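You operate a simulated robot arm through the tools that you are given. There is no shell and no other tool.

Carry out the task below with a simulated robot arm. There is one attempt and no reset: what you move stays moved.

## Task
Give the vial in the green holder one 2 ml shot of water.
Fine: set the red dose knob and swing the spout over first; spout aside after, then rest the black bung on the vial; leave the other vials alone. Where these are worked on the way, their far stop is far enough and under half their travel is too little: white spout.

The check looks at the end state, three seconds after you hand in, the way a careful person would. Anything else that was tipped, shoved, dropped, spilled or broken makes it a failure.

## Robot
A 7-joint arm with a four-finger gripper, fixed in place. Base frame: the origin is on the floor under the middle of its stand, x ahead of it, y to its left, z up; the work surface is at about z = 0.8. Readings come in m, rad, newtons and seconds.
It reaches about 1.223 m from its shoulder. Its first joint turns from -1.204 to 3.002 rad. Payload 3.67 kg.
The TCP is the grasp point between the finger pads, 0.028 m short of the fingertips. In the tool frame z runs along the fingers and y along their closing line. The gripper opens to 0.112 m; its body begins 0.073 m behind the TCP.
Orientation is that of the tool frame in the base frame, as a unit quaternion [w, x, y, z]. With the fingers straight down and closing along the base's y, the tool's x points along the base's -x, its y along +y and its z along -z.

## Interface
- The arm moves only by the tool play_rows. Its argument "motion" is one flat list of numbers, 7 for each row, row after row: the shift along the tool's x, y, z in m, then the turn, a rotation vector about the tool's x, y, z in rad, then the finger opening in m, from 0 to 0.112. In form: [x, y, z, wx, wy, wz, claw, x, y, z, wx, wy, wz, claw, ...]. A call has 1 to 20 rows; each row shifts and turns the commanded pose from where the row before left it, along the tool's axes as they then stand. A row lasts 0.2 s, in which the tool goes at most 0.05 m and 0.15 rad; a call with a longer step from one row to the next is refused whole, and so is a gripper value outside its range. Where a pose cannot be reached the arm comes as near as it can. A force on the tool above 40 N (or 10 N above the force at the start of the call, whichever is more), or a blocked arm, ends the call early, and 0.2 s more pass. The fingers move at their own pace (about 0.1025 m/s each) and stop on an object; they squeeze with about 23 N. The grip force told is the motor's: it shows also when the fingers shut on nothing. Time passes only in rows, and 0.2 s behind the last, so rows that do not move let the fingers close. It gives the time, the measured TCP pose, the force on the tool (base axes), the opening and the grip force at its end, in the units of the frame above (readings bear some noise), with the torque about the TCP (base axes, N m) and any sound that the robot's microphone picked up.
- Cameras (640 x 400 px; columns grow to the right, rows downward): "scene" is fixed at [0.4007, -0.6482, 1.6406]; the picture's right is [0.82, -0.57, 0.00], its down [-0.33, -0.48, -0.81] and it looks along [0.46, 0.67, -0.59] (base axes); focal length 299 px, centre (320, 200). "wrist" rides on the gripper at [0.06, -0.018, -0.104] in the tool frame; the picture's right is [0.29, 0.96, 0.00], its down [-0.80, 0.24, -0.55] and it looks along [-0.53, 0.16, 0.83] (tool axes); focal length 234 px, centre (320, 200).
- camera(camera): a new picture of that camera. The clock stands still meanwhile.
- slide_trunk(by): slides the trunk up (or, below 0, down) by that many m; the arm rides with it, the base frame stays. It gives what a move gives, with no picture.
- locate(camera, pixels): for up to 12 pixels [column, row] of the newest picture of that camera ("zoom" is the newest enlarged one), the place [x, y, z] in the base frame of the surface seen there, good to about 0.002 m. The clock stands still meanwhile.
- enlarge(camera, box): a new picture of the part [left, top, right, bottom] of that camera's present view, enlarged. The clock stands still meanwhile.
- finish_job(): hands the job in; it is judged then, once.

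Open the gripper and draw the arm clear of the work before you hand the job in, unless the task says otherwise.

The tools are called after ">>>" as a command line: name --argument value ..., lists and objects as JSON in quotes. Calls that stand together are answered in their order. play_rows: Moves the arm, as the interface text tells. Its arguments: {"type":"object","properties":{"motion":{"type":"array","items":{"type":"number"}}},"required":["motion"]} The other tools are called the same way: slide_trunk (by) moves the trunk up or down; camera (camera) takes a picture; locate (camera, pixels) gives the place of the surface under pixels of a picture; enlarge (camera, box) takes an enlarged picture of a part of a camera's view; finish_job () hands the job in.

At the start:

```text
t: 0.0
tcp_pos: [0.6013, -0.2073, 1.4064]
tcp_rot: [0.001, -0.001, 1.0, 0.0]
force: [-0.8, -0.1, -0.6]
torque: [-0.03, 0.02, 0.02]
gripper_width: 0.112
grasp_force: 0.1
trunk travel left (down, up): [-0.65, 0.19]
```

scene: 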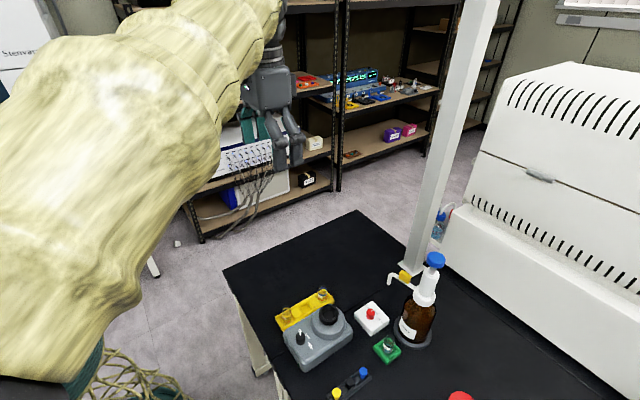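
wrist: 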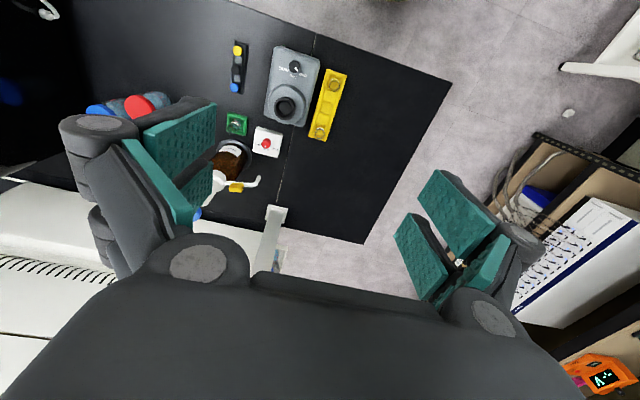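

The first pictures show a bench with a bottle dispenser (blue cap, brown bottle near 417,310), a green holder near (387,347), and other items. I enlarge the region to see details.

>>> enlarge --camera "scene" --box '[340, 230, 480, 400]'

>>> enlarge --camera "scene" --box '[260, 270, 420, 400]'

>>> enlarge --camera "wrist" --box '[180, 30, 360, 230]'

```text
2.35 times, centred on (410, 315) of scene
```

zoom: 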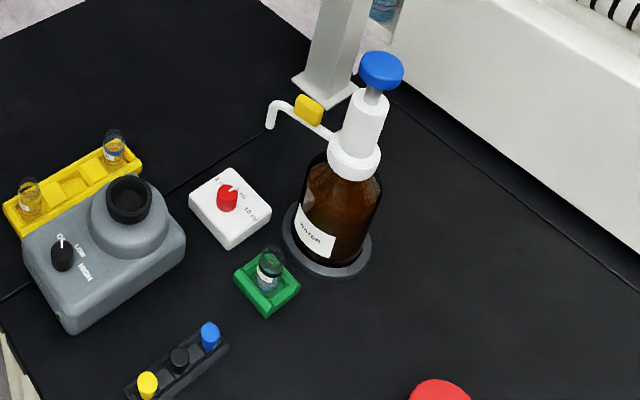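

```text
3.08 times, centred on (340, 335) of scene
```

zoom: 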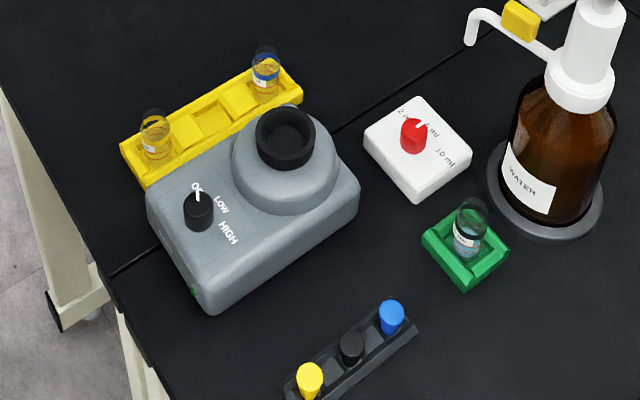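

```text
2.00 times, centred on (270, 130) of wrist
```

zoom: 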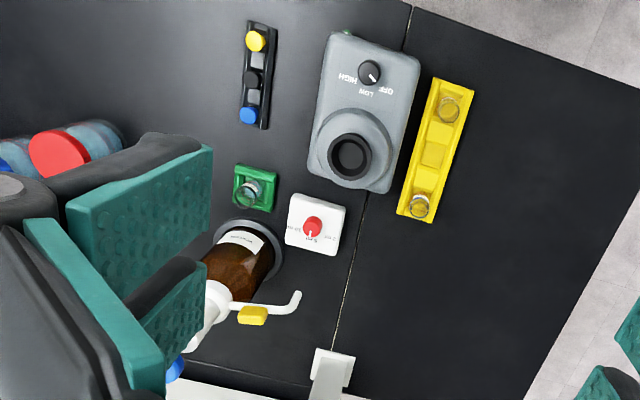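

The white box at about (371,317) carries the red knob with labels; I look closer at the knob, the spout, and the bungs.

>>> enlarge --camera "scene" --box '[350, 298, 392, 336]'

>>> enlarge --camera "scene" --box '[370, 330, 410, 366]'

>>> enlarge --camera "scene" --box '[380, 245, 450, 305]'

>>> enlarge --camera "scene" --box '[325, 362, 377, 400]'

```text
10.53 times, centred on (371, 317) of scene
```

zoom: 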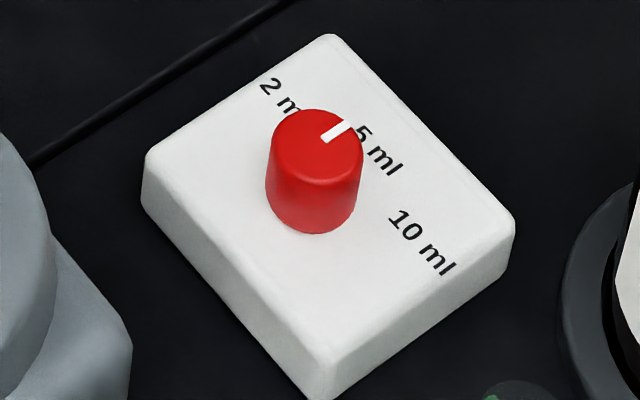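

```text
11.11 times, centred on (390, 348) of scene
```

zoom: 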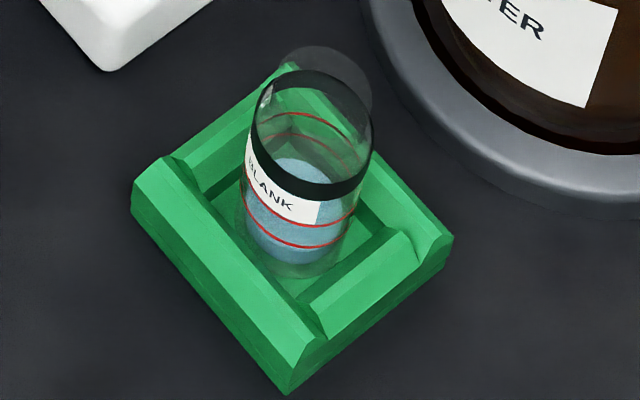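

```text
6.67 times, centred on (415, 275) of scene
```

zoom: 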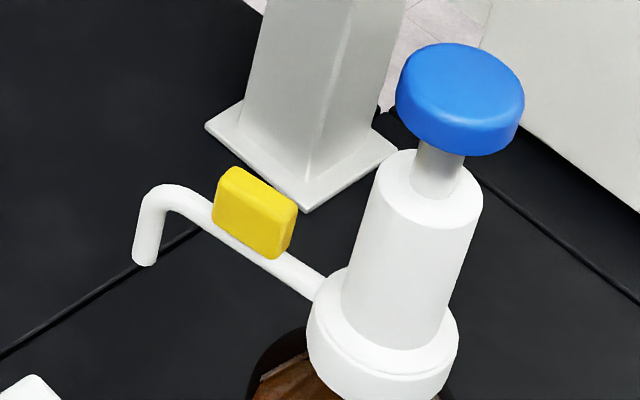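

```text
10.53 times, centred on (351, 381) of scene
```

zoom: 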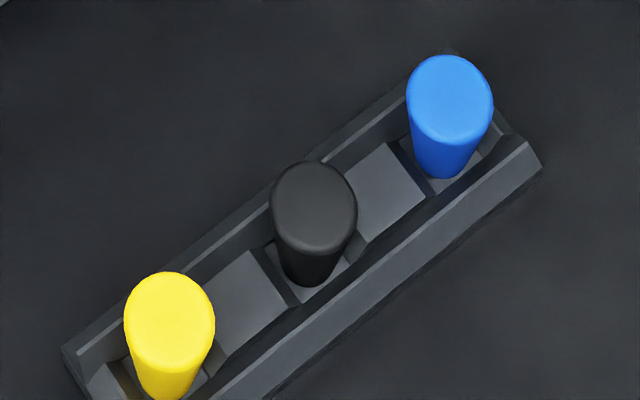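

Bungs (yellow, black, blue) sit in a dark rack; the pointer on the knob is at 5 ml. I take a zoom of the knob box and measure it.

>>> enlarge --camera "scene" --box '[350, 298, 392, 336]'

>>> locate --camera "zoom" --pixels '[[315, 145], [340, 128], [280, 150], [355, 150], [315, 175], [325, 45], [160, 160], [325, 370], [505, 220], [270, 90], [375, 150], [420, 240]]'

>>> enlarge --camera "scene" --box '[370, 330, 410, 366]'

>>> locate --camera "zoom" --pixels '[[310, 50], [365, 90], [250, 130], [285, 205], [310, 240], [285, 65], [150, 190], [290, 370], [440, 240], [320, 80], [310, 188], [370, 150]]'

>>> enlarge --camera "scene" --box '[380, 245, 450, 305]'

>>> locate --camera "zoom" --pixels '[[145, 255], [165, 190], [235, 185], [285, 225], [270, 250], [310, 285], [460, 85], [405, 95], [520, 95], [435, 175], [410, 260], [380, 340]]'

>>> enlarge --camera "scene" --box '[325, 362, 377, 400]'

>>> locate --camera "zoom" --pixels '[[315, 195], [275, 205], [355, 205], [315, 225], [315, 170], [310, 280], [450, 95], [170, 310], [390, 180], [450, 220], [320, 165], [540, 50]]'

```text
10.53 times, centred on (371, 317) of scene
```

zoom: 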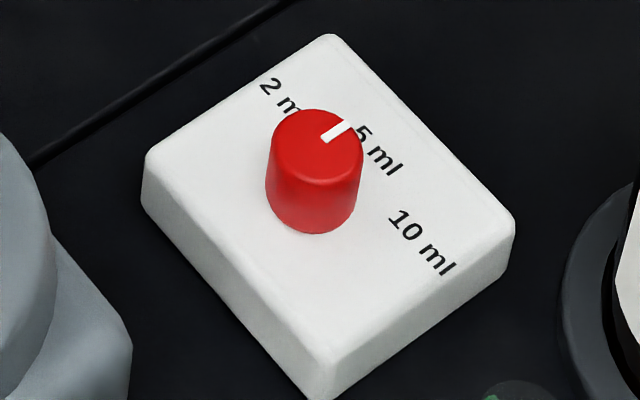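

```text
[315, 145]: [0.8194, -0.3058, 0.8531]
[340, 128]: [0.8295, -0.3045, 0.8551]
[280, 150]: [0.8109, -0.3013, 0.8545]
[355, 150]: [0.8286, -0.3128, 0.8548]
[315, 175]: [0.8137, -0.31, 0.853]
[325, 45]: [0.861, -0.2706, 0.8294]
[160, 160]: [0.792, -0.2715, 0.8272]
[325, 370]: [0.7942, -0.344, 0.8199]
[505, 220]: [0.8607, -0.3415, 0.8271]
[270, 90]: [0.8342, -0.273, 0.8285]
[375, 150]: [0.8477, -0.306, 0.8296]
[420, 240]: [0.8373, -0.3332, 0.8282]
```

```text
11.11 times, centred on (390, 348) of scene
```

zoom: 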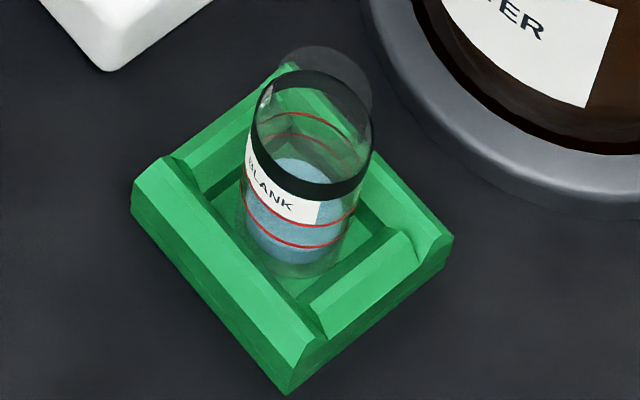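

```text
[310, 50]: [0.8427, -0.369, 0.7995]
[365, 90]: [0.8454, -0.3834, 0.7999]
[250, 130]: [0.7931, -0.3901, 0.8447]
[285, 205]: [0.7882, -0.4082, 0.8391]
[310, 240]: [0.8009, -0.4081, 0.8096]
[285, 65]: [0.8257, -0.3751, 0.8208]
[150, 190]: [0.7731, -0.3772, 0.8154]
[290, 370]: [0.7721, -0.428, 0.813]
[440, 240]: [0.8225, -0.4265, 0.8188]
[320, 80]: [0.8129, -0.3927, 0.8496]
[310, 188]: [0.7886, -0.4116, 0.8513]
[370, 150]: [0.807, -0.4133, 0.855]
```

```text
6.67 times, centred on (415, 275) of scene
```

zoom: 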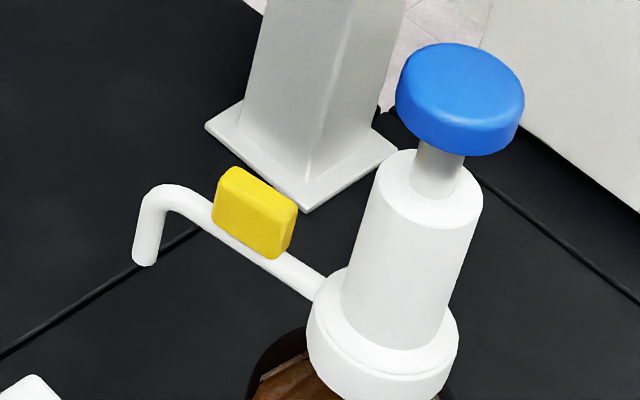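

```text
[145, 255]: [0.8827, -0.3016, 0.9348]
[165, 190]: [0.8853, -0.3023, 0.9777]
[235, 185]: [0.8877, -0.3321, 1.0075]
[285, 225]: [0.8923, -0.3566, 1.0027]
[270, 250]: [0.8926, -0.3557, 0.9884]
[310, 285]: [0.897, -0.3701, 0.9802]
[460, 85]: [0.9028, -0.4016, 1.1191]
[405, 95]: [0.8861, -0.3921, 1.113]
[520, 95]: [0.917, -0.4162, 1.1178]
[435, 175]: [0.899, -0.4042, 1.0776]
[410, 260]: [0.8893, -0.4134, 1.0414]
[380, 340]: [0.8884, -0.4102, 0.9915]
```

```text
10.53 times, centred on (351, 381) of scene
```

zoom: 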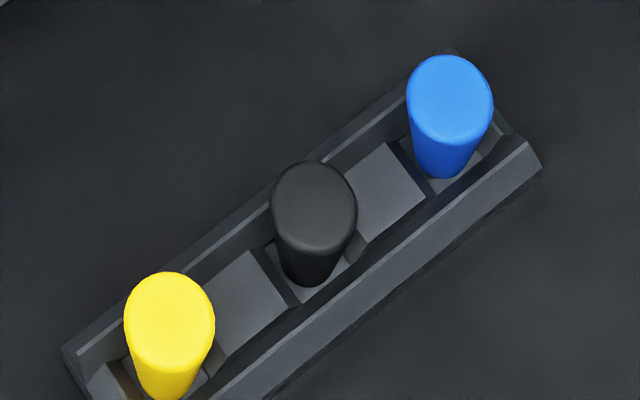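

```text
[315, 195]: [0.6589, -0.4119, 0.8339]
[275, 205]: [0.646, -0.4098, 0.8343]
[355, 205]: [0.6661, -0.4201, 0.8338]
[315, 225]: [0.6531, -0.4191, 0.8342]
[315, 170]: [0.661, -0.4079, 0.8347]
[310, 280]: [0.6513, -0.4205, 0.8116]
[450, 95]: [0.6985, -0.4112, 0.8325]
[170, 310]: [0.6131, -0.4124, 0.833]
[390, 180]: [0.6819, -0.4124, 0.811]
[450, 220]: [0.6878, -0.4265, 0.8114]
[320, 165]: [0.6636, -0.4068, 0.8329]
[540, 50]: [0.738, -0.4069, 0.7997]
```

Measured so far: knob axis ≈ (0.820,-0.307, top 0.853), vial ≈ (0.799,-0.402), pump head ≈ (0.903,-0.403,1.119), spout tip ≈ (0.883,-0.302,0.935), black bung ≈ (0.656,-0.415,0.834). I now measure the finger geometry in the wrist picture (pads near 180,130 and 160,200, right ones near 455,215 and 420,255).

>>> enlarge --camera "wrist" --box '[40, 60, 300, 300]'

>>> locate --camera "wrist" --pixels '[[214, 106], [146, 134], [214, 148], [180, 130], [200, 208], [125, 145], [175, 222], [190, 170], [80, 125], [200, 262], [105, 230], [170, 215]]'

>>> locate --camera "wrist" --pixels '[[437, 172], [490, 215], [465, 215], [420, 195], [410, 215], [395, 232], [440, 272], [430, 298], [415, 260], [500, 235], [460, 290], [480, 260]]'

>>> enlarge --camera "wrist" --box '[360, 140, 580, 340]'

>>> enlarge --camera "scene" --box '[220, 40, 330, 180]'

```text
1.67 times, centred on (170, 180) of wrist
```

zoom: 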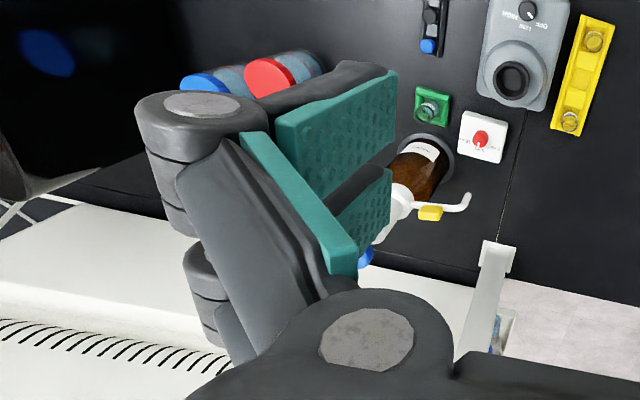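

```text
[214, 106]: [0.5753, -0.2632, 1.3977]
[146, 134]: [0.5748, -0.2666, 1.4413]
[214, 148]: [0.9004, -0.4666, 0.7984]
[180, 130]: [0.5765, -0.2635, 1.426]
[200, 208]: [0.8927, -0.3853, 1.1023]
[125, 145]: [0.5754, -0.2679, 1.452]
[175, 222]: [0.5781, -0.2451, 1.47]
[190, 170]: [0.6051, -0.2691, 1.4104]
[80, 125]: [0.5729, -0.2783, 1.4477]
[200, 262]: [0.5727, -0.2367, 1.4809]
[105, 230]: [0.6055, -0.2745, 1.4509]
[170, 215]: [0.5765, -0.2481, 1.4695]
```

```text
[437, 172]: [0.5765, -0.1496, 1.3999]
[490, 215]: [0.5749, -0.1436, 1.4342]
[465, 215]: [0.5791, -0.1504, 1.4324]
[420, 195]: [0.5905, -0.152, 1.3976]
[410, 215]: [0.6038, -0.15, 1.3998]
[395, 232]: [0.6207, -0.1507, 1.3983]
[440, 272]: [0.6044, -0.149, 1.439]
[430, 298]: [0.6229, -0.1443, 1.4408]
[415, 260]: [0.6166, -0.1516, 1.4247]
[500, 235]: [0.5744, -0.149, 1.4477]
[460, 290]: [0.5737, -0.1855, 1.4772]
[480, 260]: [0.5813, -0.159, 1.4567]
```

```text
2.00 times, centred on (470, 240) of wrist
```

zoom: 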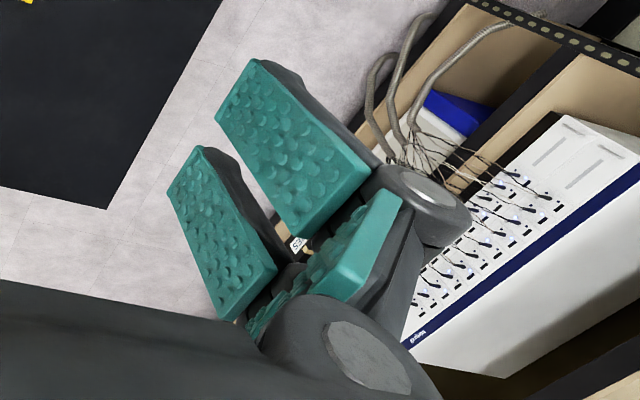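

```text
2.86 times, centred on (275, 110) of scene
```

zoom: 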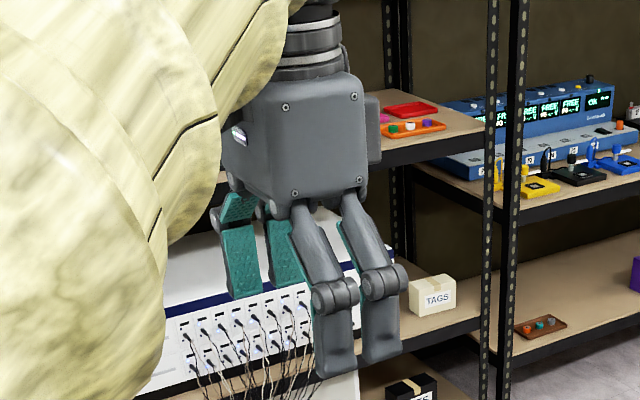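

The pads are two per side, each ~0.02 wide with a ~0.01 gap. I now measure the gripper body, the post base, and the table items in the scene view to plan clearances.

>>> locate --camera "zoom" --pixels '[[285, 110], [358, 95], [365, 180], [282, 205], [240, 180], [372, 110], [335, 300], [385, 285], [340, 360], [240, 280], [300, 60], [245, 100]]'

>>> locate --camera "scene" --pixels '[[410, 262], [425, 275], [436, 264], [425, 200], [460, 395], [328, 315], [300, 338], [325, 295], [287, 312], [445, 225], [470, 260], [413, 345]]'

>>> enlarge --camera "scene" --box '[380, 180, 500, 300]'

```text
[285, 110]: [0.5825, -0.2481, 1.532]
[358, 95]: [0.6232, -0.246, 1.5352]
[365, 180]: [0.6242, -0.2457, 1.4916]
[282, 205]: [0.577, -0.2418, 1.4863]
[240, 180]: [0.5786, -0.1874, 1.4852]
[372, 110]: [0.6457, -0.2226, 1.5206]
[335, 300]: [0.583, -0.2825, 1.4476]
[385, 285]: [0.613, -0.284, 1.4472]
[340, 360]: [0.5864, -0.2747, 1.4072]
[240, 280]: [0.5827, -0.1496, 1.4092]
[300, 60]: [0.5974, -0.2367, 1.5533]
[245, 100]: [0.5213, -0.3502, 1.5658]
```

```text
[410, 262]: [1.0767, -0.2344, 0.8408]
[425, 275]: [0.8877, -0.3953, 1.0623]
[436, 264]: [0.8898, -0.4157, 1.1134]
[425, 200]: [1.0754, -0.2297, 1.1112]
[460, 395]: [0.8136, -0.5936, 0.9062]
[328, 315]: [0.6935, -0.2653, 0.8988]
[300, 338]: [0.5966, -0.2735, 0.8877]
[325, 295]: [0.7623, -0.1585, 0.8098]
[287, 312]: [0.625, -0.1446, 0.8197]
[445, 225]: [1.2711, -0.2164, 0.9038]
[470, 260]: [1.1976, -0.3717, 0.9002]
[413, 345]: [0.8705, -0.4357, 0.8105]
```

```text
3.33 times, centred on (440, 240) of scene
```

zoom: 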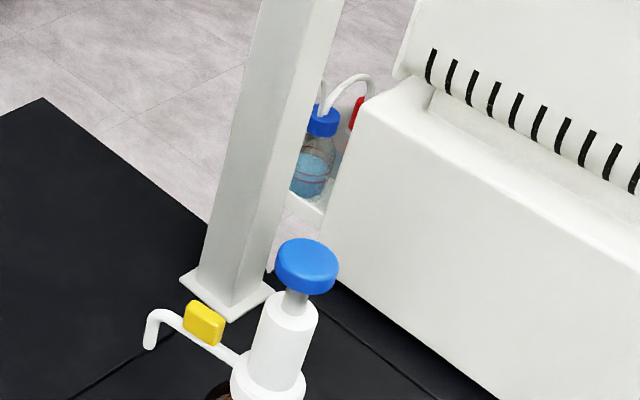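

The bench is clear around the knob except the spout (x ≥ 0.878 at z ≥ 0.93). I move toward a point above the knob in 10 small rows, closing the fingers to 0.07 opening.

>>> play_rows --motion '[-0.0219, -0.01, 0.03, 0, 0, 0, 0.07, -0.0219, -0.01, 0.03, 0, 0, 0, 0.07, -0.0219, -0.01, 0.03, 0, 0, 0, 0.07, -0.0219, -0.01, 0.03, 0, 0, 0, 0.07, -0.0219, -0.01, 0.03, 0, 0, 0, 0.07, -0.0219, -0.01, 0.03, 0, 0, 0, 0.07, -0.0219, -0.01, 0.03, 0, 0, 0, 0.07, -0.0219, -0.01, 0.03, 0, 0, 0, 0.07, -0.0219, -0.01, 0.03, 0, 0, 0, 0.07, -0.0219, -0.01, 0.03, 0, 0, 0, 0.07]'

>>> camera --camera "scene"

>>> camera --camera "wrist"

```text
t: 2.2
tcp_pos: [0.8227, -0.308, 1.1032]
tcp_rot: [-0.001, -0.001, 1.0, 0.001]
force: [0.3, 0.0, 0.1]
torque: [-0.01, -0.01, 0.02]
gripper_width: 0.0701
grasp_force: 0.1
trunk travel left (down, up): [-0.65, 0.19]
```

```text
taken
```

scene: 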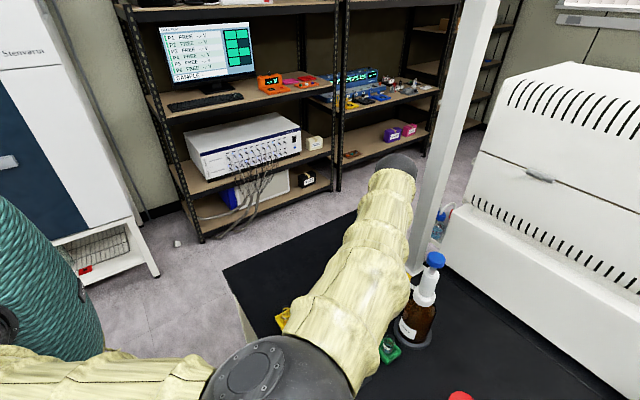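

```text
taken
```

wrist: 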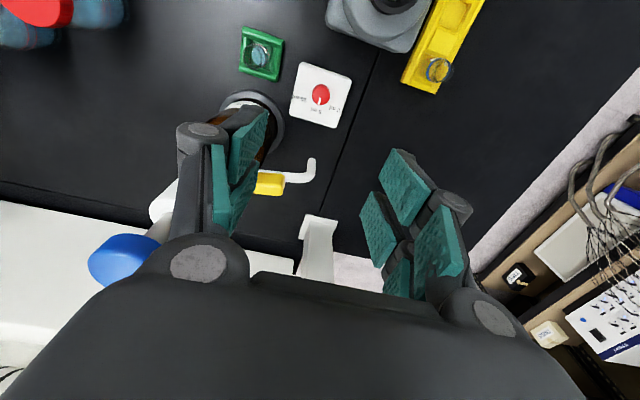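

The arm reached (0.823,-0.308,1.103). The forearm crosses the scene view; I check its height over the bench (elbow near 280,370, forearm near 350,300).

>>> locate --camera "scene" --pixels '[[270, 365], [345, 310], [385, 230], [400, 165], [100, 370], [375, 300], [340, 370], [230, 345]]'

>>> enlarge --camera "wrist" --box '[220, 10, 380, 210]'

```text
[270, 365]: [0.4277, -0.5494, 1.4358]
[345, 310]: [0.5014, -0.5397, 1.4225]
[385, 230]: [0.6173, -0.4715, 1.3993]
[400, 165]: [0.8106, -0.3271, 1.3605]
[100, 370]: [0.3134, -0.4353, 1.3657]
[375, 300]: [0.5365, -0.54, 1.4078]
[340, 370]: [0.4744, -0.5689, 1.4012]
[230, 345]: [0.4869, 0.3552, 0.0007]
```

```text
2.00 times, centred on (300, 110) of wrist
```

zoom: 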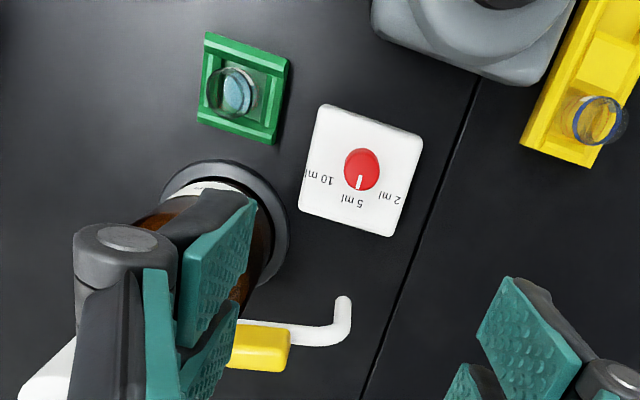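

The wrist zoom clearly shows labels 10 ml (318,177), 5 ml (352,203), 2 ml (390,197) around the knob at (362,168). I measure these precisely.

>>> locate --camera "zoom" --pixels '[[362, 165], [360, 182], [318, 179], [352, 202], [392, 198], [345, 168], [380, 168], [362, 150], [322, 108], [420, 138], [392, 233], [302, 208]]'

>>> enlarge --camera "wrist" --box '[285, 55, 360, 135]'

>>> locate --camera "zoom" --pixels '[[310, 190], [305, 230], [170, 235], [280, 305], [400, 280], [265, 190], [355, 190], [310, 140], [310, 165]]'

>>> enlarge --camera "wrist" --box '[230, 20, 300, 90]'

```text
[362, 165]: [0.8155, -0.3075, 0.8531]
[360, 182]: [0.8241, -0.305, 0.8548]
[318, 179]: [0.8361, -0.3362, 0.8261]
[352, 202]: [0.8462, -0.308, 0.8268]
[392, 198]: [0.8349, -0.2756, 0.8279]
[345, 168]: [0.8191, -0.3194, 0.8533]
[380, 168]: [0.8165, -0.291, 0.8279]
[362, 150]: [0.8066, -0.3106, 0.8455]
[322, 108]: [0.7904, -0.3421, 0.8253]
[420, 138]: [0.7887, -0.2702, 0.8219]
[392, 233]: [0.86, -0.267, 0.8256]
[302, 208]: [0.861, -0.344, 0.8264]
```

```text
5.00 times, centred on (322, 95) of wrist
```

zoom: 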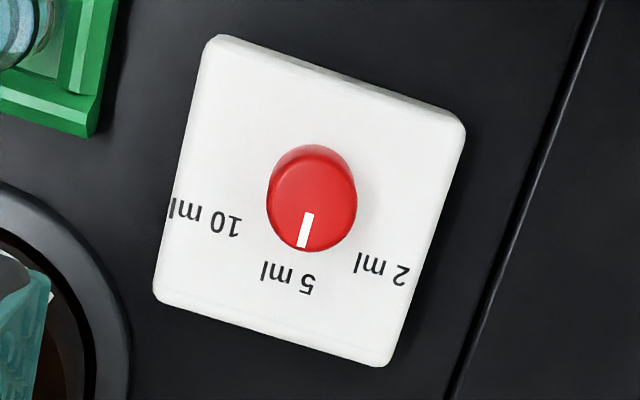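

```text
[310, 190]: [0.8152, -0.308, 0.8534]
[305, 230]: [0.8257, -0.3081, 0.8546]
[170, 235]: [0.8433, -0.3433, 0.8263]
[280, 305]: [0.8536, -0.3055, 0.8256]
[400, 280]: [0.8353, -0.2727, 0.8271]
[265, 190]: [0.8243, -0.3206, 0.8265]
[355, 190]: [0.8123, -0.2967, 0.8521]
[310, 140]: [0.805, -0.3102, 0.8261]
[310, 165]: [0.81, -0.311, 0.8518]
```

```text
5.71 times, centred on (265, 55) of wrist
```

zoom: 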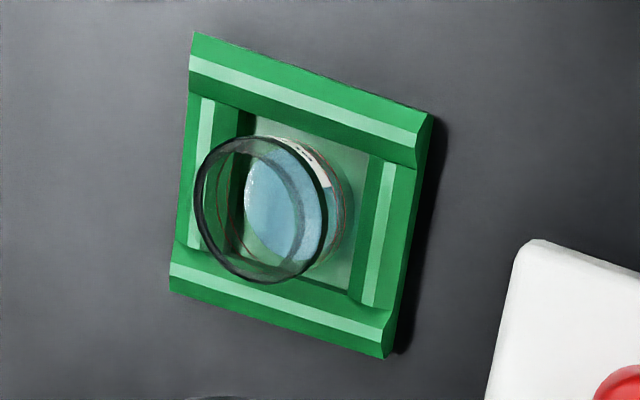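

Knob centre is ≈ (0.8195,-0.3075) with 2 ml about +60° (counter-clockwise from above) from the present 5 ml mark. I pre-turn the wrist 30° clockwise, then come down to about z = 0.93 with 0.06 opening.

>>> play_rows --motion '[0, 0, 0.0, 0, 0, 0.131, 0.06, 0, 0, 0, 0, 0, 0.131, 0.06, 0, 0, 0, 0, 0, 0.131, 0.06, 0, 0, 0, 0, 0, 0.131, 0.06, 0, 0, 0.03, 0, 0, 0, 0.06, 0, 0, 0.03, 0, 0, 0, 0.06, 0, 0, 0.03, 0, 0, 0, 0.06, 0, 0, 0.03, 0, 0, 0, 0.06, 0, 0, 0.03, 0, 0, 0, 0.06, 0, 0, 0, 0, 0, 0, 0.06]'

>>> camera --camera "wrist"

>>> camera --camera "scene"

```text
t: 4.4
tcp_pos: [0.8187, -0.3075, 0.9548]
tcp_rot: [0.0, 0.26, 0.966, 0.0]
force: [0.4, 0.2, 0.5]
torque: [0.01, 0.01, 0.0]
gripper_width: 0.06
grasp_force: 0.0
trunk travel left (down, up): [-0.65, 0.19]
```

```text
taken
```

wrist: 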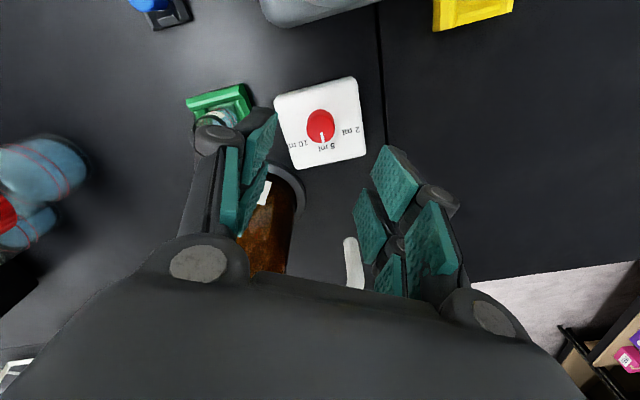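

```text
taken
```

scene: 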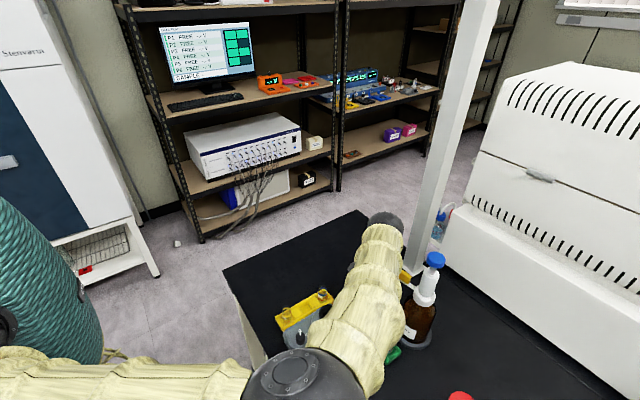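

Pose is right on the knob axis at z = 0.955, yaw −30°, with the knob at (320,126) between the fingers. I descend 0.094 m so the tips end about 5 mm above the box.

>>> play_rows --motion '[0, 0, 0.0235, 0, 0, 0, 0.06, 0, 0, 0.0235, 0, 0, 0, 0.06, 0, 0, 0.0235, 0, 0, 0, 0.06, 0, 0, 0.0235, 0, 0, 0, 0.06, 0, 0, 0, 0, 0, 0, 0.06, 0, 0, 0, 0, 0, 0, 0.06]'

>>> camera --camera "wrist"

>>> camera --camera "scene"

```text
t: 5.8
tcp_pos: [0.8205, -0.3083, 0.8615]
tcp_rot: [0.001, 0.26, 0.966, 0.0]
force: [-0.4, 0.3, 0.6]
torque: [-0.01, -0.02, 0.01]
gripper_width: 0.06
grasp_force: 0.1
trunk travel left (down, up): [-0.65, 0.19]
```

```text
taken
```

wrist: 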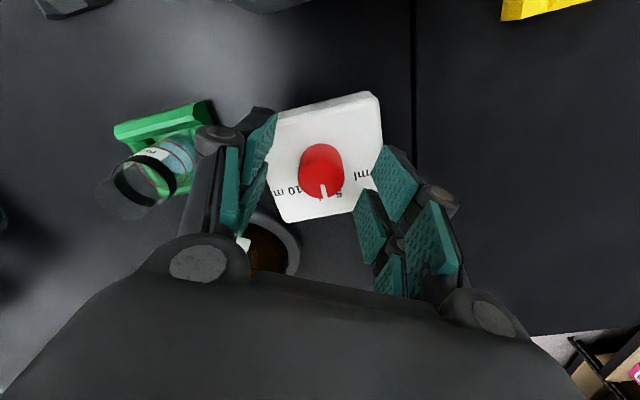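

```text
taken
```

scene: 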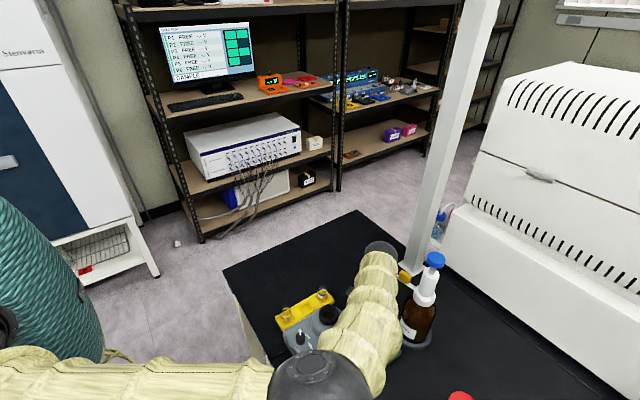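

The knob (322,168) stands centred between the open fingers and forces are nil. I close the fingers on it and let them settle.

>>> play_rows --motion '[0, 0, 0, 0, 0, 0, 0.04, 0, 0, 0, 0, 0, 0, 0.028, 0, 0, 0, 0, 0, 0, 0.016, 0, 0, 0, 0, 0, 0, 0.012, 0, 0, 0, 0, 0, 0, 0.012]'

>>> camera --camera "wrist"

```text
t: 7.0
tcp_pos: [0.8205, -0.3066, 0.8613]
tcp_rot: [0.0, 0.259, 0.966, 0.0]
force: [-0.2, 3.5, -2.1]
torque: [0.11, -0.03, -0.01]
gripper_width: 0.0238
grasp_force: 45.4
trunk travel left (down, up): [-0.65, 0.19]
```

```text
taken
```

wrist: 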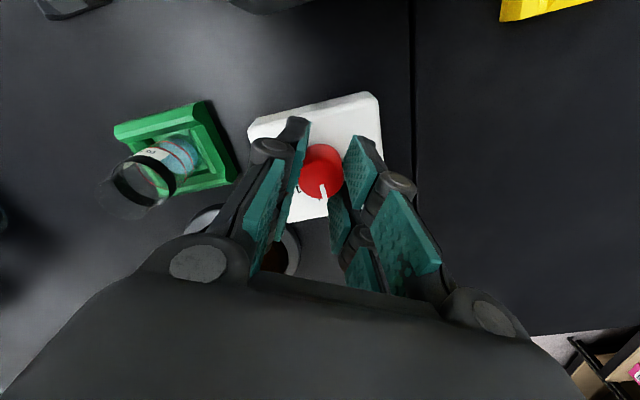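

The fingers hold the knob at 0.0238 m. I turn it 60° counter-clockwise (tool wz −1.047 in ten rows).

>>> play_rows --motion '[0, 0, 0, 0, 0, -0.1047, 0.012, 0, 0, 0, 0, 0, -0.1047, 0.012, 0, 0, 0, 0, 0, -0.1047, 0.012, 0, 0, 0, 0, 0, -0.1047, 0.012, 0, 0, 0, 0, 0, -0.1047, 0.012, 0, 0, 0, 0, 0, -0.1047, 0.012, 0, 0, 0, 0, 0, -0.1047, 0.012, 0, 0, 0, 0, 0, -0.1047, 0.012, 0, 0, 0, 0, 0, -0.1047, 0.012, 0, 0, 0, 0, 0, -0.1047, 0.012, 0, 0, 0, 0, 0, 0, 0.012]'

>>> enlarge --camera "wrist" --box '[240, 70, 400, 270]'

```text
t: 9.4
tcp_pos: [0.8205, -0.3077, 0.8617]
tcp_rot: [0.0, -0.258, 0.966, 0.0]
force: [-2.6, 7.5, -1.7]
torque: [0.27, 0.12, -0.56]
gripper_width: 0.0233
grasp_force: 45.2
trunk travel left (down, up): [-0.65, 0.19]
```

```text
2.00 times, centred on (320, 170) of wrist
```

zoom: 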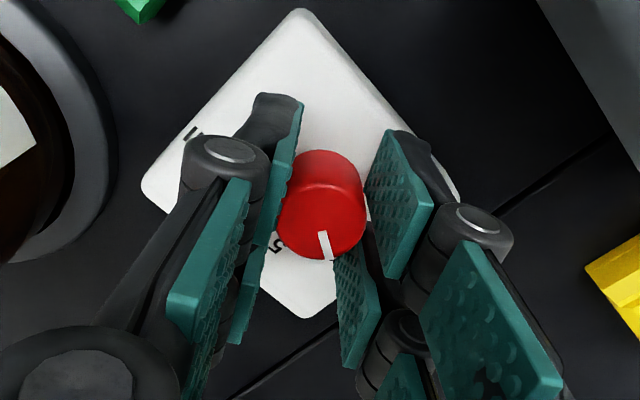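

The wrist turned the full 60° and the pointer (325,243) moved with the fingers; torque shows −0.56 N m. I open the fingers and look at the pointer.

>>> play_rows --motion '[0, 0, 0, 0, 0, 0, 0.03, 0, 0, 0, 0, 0, 0, 0.045, 0, 0, 0, 0, 0, 0, 0.06, 0, 0, 0, 0, 0, 0, 0.06, 0, 0, -0.03, 0, 0, 0, 0.06, 0, 0, -0.03, 0, 0, 0, 0.06, 0, 0, -0.03, 0, 0, 0, 0.06]'

>>> enlarge --camera "wrist" --box '[260, 60, 400, 200]'

>>> enlarge --camera "scene" --box '[350, 298, 392, 336]'

```text
t: 11.0
tcp_pos: [0.8182, -0.3073, 0.9523]
tcp_rot: [0.0, -0.258, 0.966, 0.001]
force: [0.6, -0.3, 0.2]
torque: [0.0, -0.01, 0.02]
gripper_width: 0.0602
grasp_force: 0.0
trunk travel left (down, up): [-0.65, 0.19]
```

```text
2.86 times, centred on (330, 130) of wrist
```

zoom: 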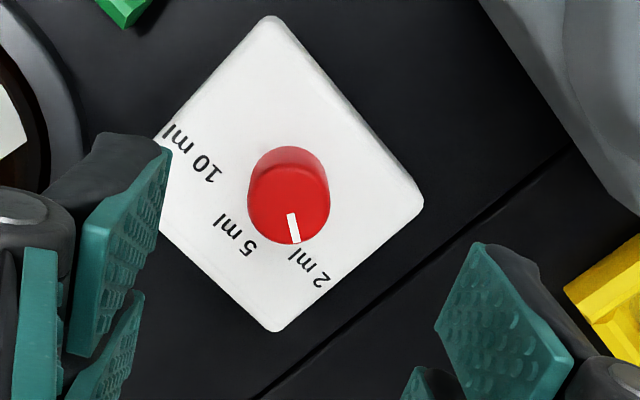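

```text
10.53 times, centred on (371, 317) of scene
```

zoom: 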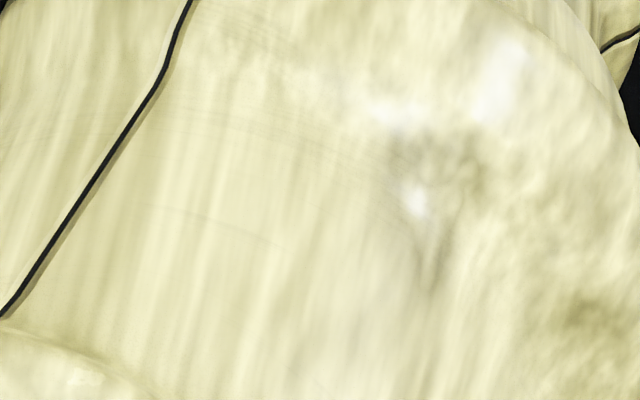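

The pointer now aims near the "2 ml" text (300,235 → 312,265). I measure its angle with a fresh zoom.

>>> enlarge --camera "wrist" --box '[305, 100, 355, 170]'

>>> locate --camera "wrist" --pixels '[[331, 135], [333, 144]]'

```text
5.71 times, centred on (330, 135) of wrist
```

zoom: 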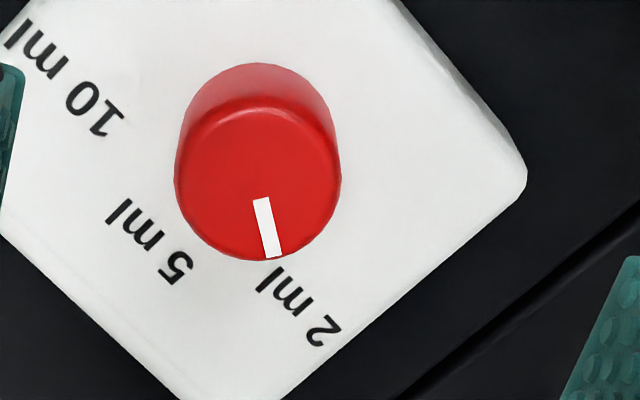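

```text
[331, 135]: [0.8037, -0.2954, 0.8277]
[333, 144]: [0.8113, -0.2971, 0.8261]
```

I locate the pointer ends and label centres in this zoom.

>>> locate --camera "zoom" --pixels '[[261, 202], [272, 252], [266, 228], [258, 170], [265, 275], [325, 335], [300, 305], [150, 240], [178, 175], [338, 175], [250, 70], [70, 80]]'

```text
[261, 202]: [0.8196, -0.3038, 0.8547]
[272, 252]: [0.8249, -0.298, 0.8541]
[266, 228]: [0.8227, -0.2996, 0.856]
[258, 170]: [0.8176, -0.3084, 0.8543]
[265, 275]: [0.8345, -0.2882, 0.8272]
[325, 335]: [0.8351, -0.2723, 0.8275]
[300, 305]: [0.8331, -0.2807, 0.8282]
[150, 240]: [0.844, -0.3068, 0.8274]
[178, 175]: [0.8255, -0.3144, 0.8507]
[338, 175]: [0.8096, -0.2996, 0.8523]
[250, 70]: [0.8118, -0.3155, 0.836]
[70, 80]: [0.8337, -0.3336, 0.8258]
```

The pointer reads ≈58–60°, lined up with "2 ml". Next is the spout: I rise to z≈1.08, turn the wrist so the fingers will close across the spout (yaw −79°), and narrow the opening to 0.035.

>>> play_rows --motion '[0, 0, -0.045, 0, 0, 0, 0.05, 0, 0, -0.045, 0, 0, 0, 0.035, 0, 0, -0.04, 0, 0, 0, 0.035, 0, 0, 0, 0, 0, 0.1463, 0.035, 0, 0, 0, 0, 0, 0.1463, 0.035, 0, 0, 0, 0, 0, 0.1463, 0.035, 0, 0, 0, 0, 0, 0.1463, 0.035, 0, 0, 0, 0, 0, 0.1463, 0.035, 0, 0, 0, 0, 0, 0.1463, 0.035, 0, 0, 0, 0, 0, 0.1463, 0.035, 0, 0, 0, 0, 0, 0.1463, 0.035, 0, 0, 0, 0, 0, 0.1463, 0.035, 0, 0, 0, 0, 0, 0.1463, 0.035, 0, 0, 0, 0, 0, 0.1463, 0.035, 0, 0, 0, 0, 0, 0.1463, 0.035, 0, 0, 0, 0, 0, 0.1463, 0.035, 0, 0, 0, 0, 0, 0, 0.035]'

>>> camera --camera "wrist"

>>> camera --camera "scene"

```text
t: 14.6
tcp_pos: [0.82, -0.3079, 1.0805]
tcp_rot: [0.001, 0.637, 0.771, 0.0]
force: [0.7, -0.2, -0.6]
torque: [0.01, 0.02, -0.04]
gripper_width: 0.0351
grasp_force: 0.2
trunk travel left (down, up): [-0.65, 0.19]
```

```text
taken
```

wrist: 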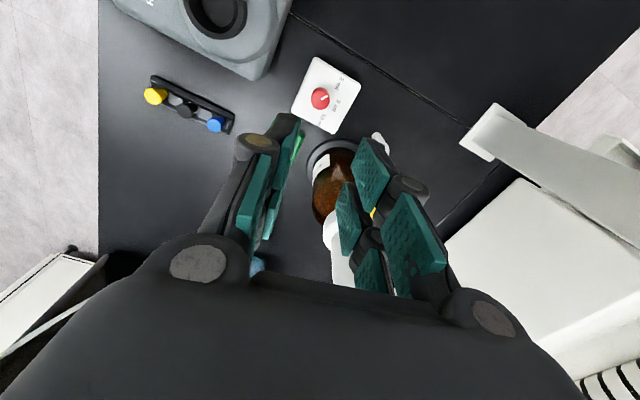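

```text
taken
```

scene: 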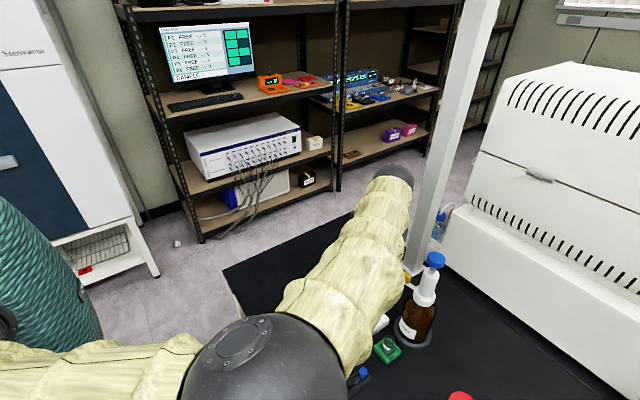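

Yaw −79° was reached. I check the knob again in this wrist view (320,98).

>>> enlarge --camera "wrist" --box '[285, 50, 365, 140]'

>>> locate --camera "scene" --pixels '[[395, 172], [385, 200], [370, 240], [345, 290], [300, 345], [250, 345]]'

>>> enlarge --camera "scene" --box '[365, 245, 455, 365]'

```text
4.44 times, centred on (325, 95) of wrist
```

zoom: 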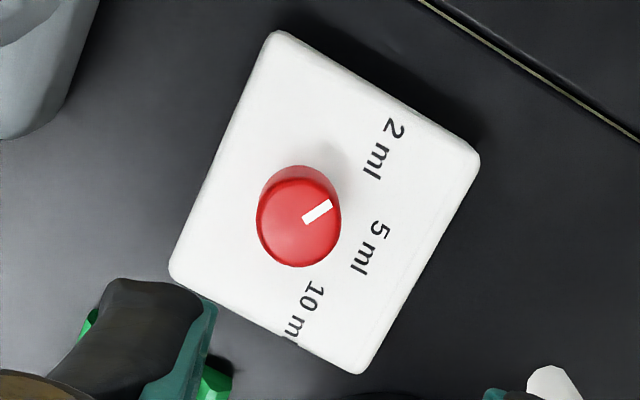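

```text
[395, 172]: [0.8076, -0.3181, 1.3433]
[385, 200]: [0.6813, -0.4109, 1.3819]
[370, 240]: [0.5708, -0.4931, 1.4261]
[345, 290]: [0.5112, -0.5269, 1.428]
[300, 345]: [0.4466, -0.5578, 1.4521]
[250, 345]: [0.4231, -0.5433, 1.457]
```

```text
3.33 times, centred on (410, 305) of scene
```

zoom: 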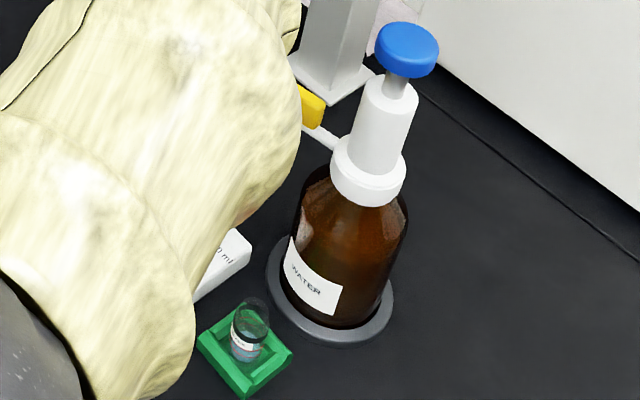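

In plate-relative terms the pointer (305,218→330,203) matches the direction of "2 ml". Now I shift 0.065 m along tool y to stand over the spout end at ≈ (0.884,-0.294), still at z=1.08.

>>> play_rows --motion '[0.0003, 0.0218, 0, 0, 0, 0, 0.035, 0.0003, 0.0218, 0, 0, 0, 0, 0.035, 0.0004, 0.0218, 0, 0, 0, 0, 0.035, 0, 0, 0, 0, 0, 0, 0.035]'

>>> camera --camera "wrist"

>>> camera --camera "scene"

```text
t: 15.6
tcp_pos: [0.8826, -0.2946, 1.0818]
tcp_rot: [-0.001, 0.636, 0.772, 0.001]
force: [0.0, -0.6, 0.5]
torque: [0.0, -0.04, -0.02]
gripper_width: 0.0347
grasp_force: 0.1
trunk travel left (down, up): [-0.65, 0.19]
```

```text
taken
```

wrist: 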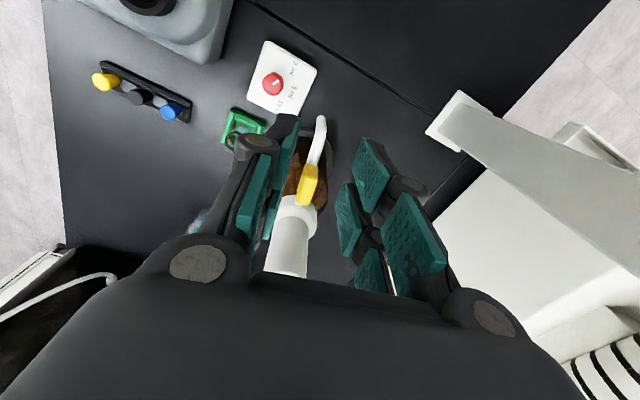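

```text
taken
```

scene: 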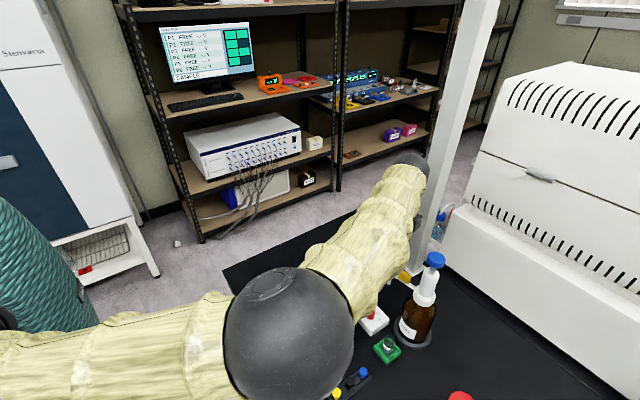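

The spout (bend at 321,122, yellow tab at 308,185) lies between the fingers. I measure it from this view.

>>> locate --camera "wrist" --pixels '[[321, 119], [320, 127], [318, 140], [314, 158], [309, 185], [303, 185], [315, 185], [312, 168], [306, 202], [296, 208], [317, 150]]'

>>> enlarge --camera "wrist" --box '[260, 100, 380, 280]'

```text
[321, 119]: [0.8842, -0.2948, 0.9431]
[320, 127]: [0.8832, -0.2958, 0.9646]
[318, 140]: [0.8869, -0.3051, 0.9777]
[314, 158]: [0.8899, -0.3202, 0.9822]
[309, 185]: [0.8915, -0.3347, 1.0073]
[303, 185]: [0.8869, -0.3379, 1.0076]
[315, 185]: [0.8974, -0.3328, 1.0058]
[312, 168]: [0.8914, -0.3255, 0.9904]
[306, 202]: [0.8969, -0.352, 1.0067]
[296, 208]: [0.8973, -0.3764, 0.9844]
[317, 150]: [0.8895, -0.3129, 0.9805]
```

```text
2.22 times, centred on (320, 190) of wrist
```

zoom: 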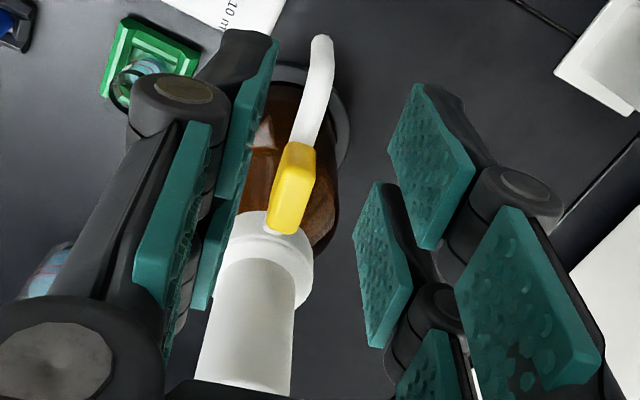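

The spout end axis is ≈ (0.885,-0.300), bar top z≈0.98, centred between the fingers. I go down 0.115 m so the fingers straddle it.

>>> play_rows --motion '[0, 0, 0.023, 0, 0, 0, 0.035, 0, 0, 0.023, 0, 0, 0, 0.035, 0, 0, 0.023, 0, 0, 0, 0.035, 0, 0, 0.023, 0, 0, 0, 0.035, 0, 0, 0.023, 0, 0, 0, 0.035, 0, 0, 0, 0, 0, 0, 0.035]'

>>> enlarge --camera "wrist" --box '[200, 60, 440, 300]'

>>> camera --camera "scene"

```text
t: 17.0
tcp_pos: [0.882, -0.294, 0.9664]
tcp_rot: [-0.001, 0.636, 0.772, 0.0]
force: [0.4, 0.7, -0.1]
torque: [0.03, -0.01, 0.01]
gripper_width: 0.0349
grasp_force: 0.1
trunk travel left (down, up): [-0.65, 0.19]
```

```text
1.67 times, centred on (320, 180) of wrist
```

zoom: 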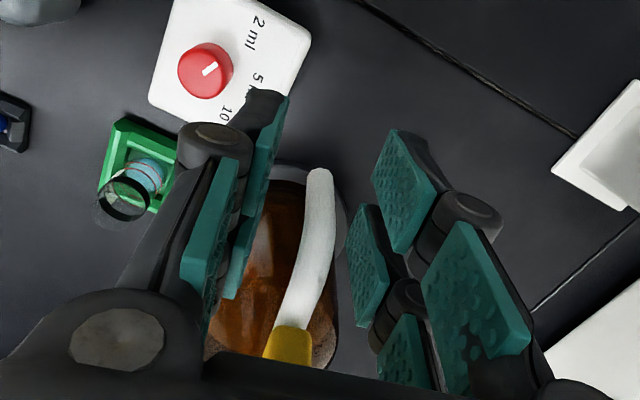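

```text
taken
```

scene: 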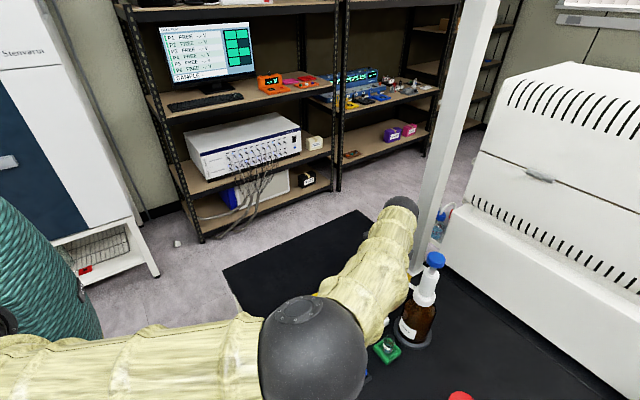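

The spout sits cleanly between the pads. I narrow to a loose 0.020 cage and carry it along the arc (r≈0.111 m, 0.1 rad per row) about half way first.

>>> play_rows --motion '[0, 0, 0, 0, 0, 0, 0.02, 0, 0, 0, 0, 0, 0, 0.02, -0.0006, -0.0111, 0, 0, 0, -0.1, 0.02, -0.0006, -0.0111, 0, 0, 0, -0.1, 0.02, -0.0006, -0.0111, 0, 0, 0, -0.1, 0.02, -0.0006, -0.0111, 0, 0, 0, -0.1, 0.02, -0.0006, -0.0111, 0, 0, 0, -0.1, 0.02, -0.0006, -0.0111, 0, 0, 0, -0.1, 0.02]'

>>> camera --camera "wrist"

>>> camera --camera "scene"

```text
t: 18.8
tcp_pos: [0.8263, -0.3261, 0.9662]
tcp_rot: [0.0, 0.379, 0.925, 0.0]
force: [0.6, -0.2, 0.6]
torque: [0.0, 0.02, 0.05]
gripper_width: 0.0201
grasp_force: 0.1
trunk travel left (down, up): [-0.65, 0.19]
```

```text
taken
```

wrist: 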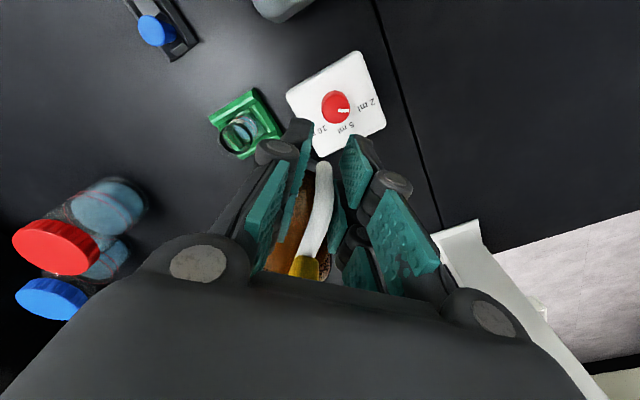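

```text
taken
```

scene: 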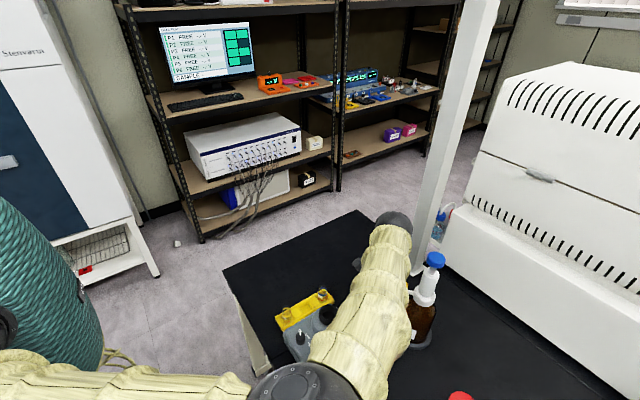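

The spout follows with negligible force at TCP angle ≈134°. I carry on another 0.7 rad along the arc toward the vial.

>>> play_rows --motion '[-0.0006, -0.0111, 0, 0, 0, -0.1, 0.02, -0.0006, -0.0111, 0, 0, 0, -0.1, 0.02, -0.0006, -0.0111, 0, 0, 0, -0.1, 0.02, -0.0006, -0.0111, 0, 0, 0, -0.1, 0.02, -0.0006, -0.0111, 0, 0, 0, -0.1, 0.02, -0.0006, -0.0111, 0, 0, 0, -0.1, 0.02, -0.0006, -0.0111, 0, 0, 0, -0.1, 0.02, 0, 0, 0, 0, 0, 0, 0.02]'

>>> camera --camera "wrist"

>>> camera --camera "scene"

```text
t: 20.6
tcp_pos: [0.7948, -0.3952, 0.9662]
tcp_rot: [-0.001, 0.038, 0.999, -0.001]
force: [-0.7, 0.2, 0.4]
torque: [-0.01, 0.02, -0.01]
gripper_width: 0.0202
grasp_force: 0.0
trunk travel left (down, up): [-0.65, 0.19]
```

```text
taken
```

wrist: 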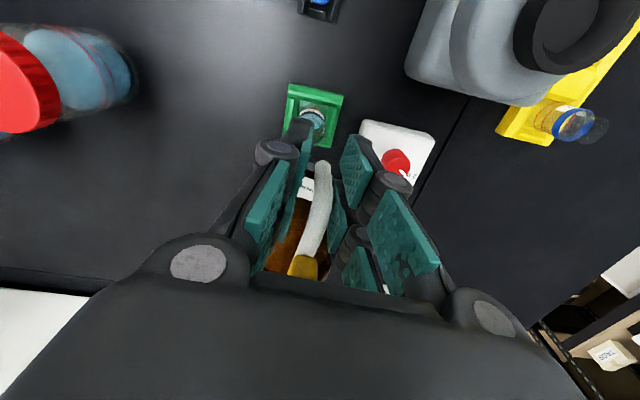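

```text
taken
```

scene: 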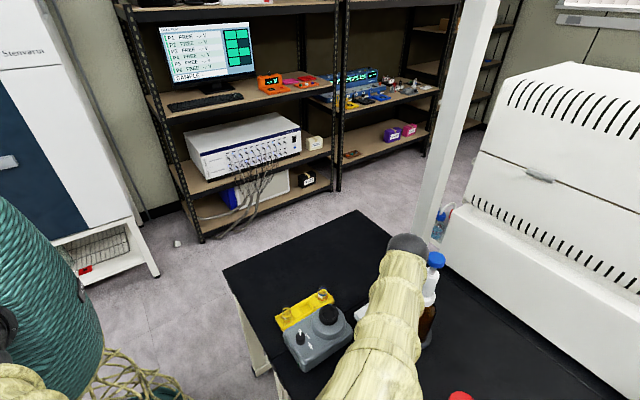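

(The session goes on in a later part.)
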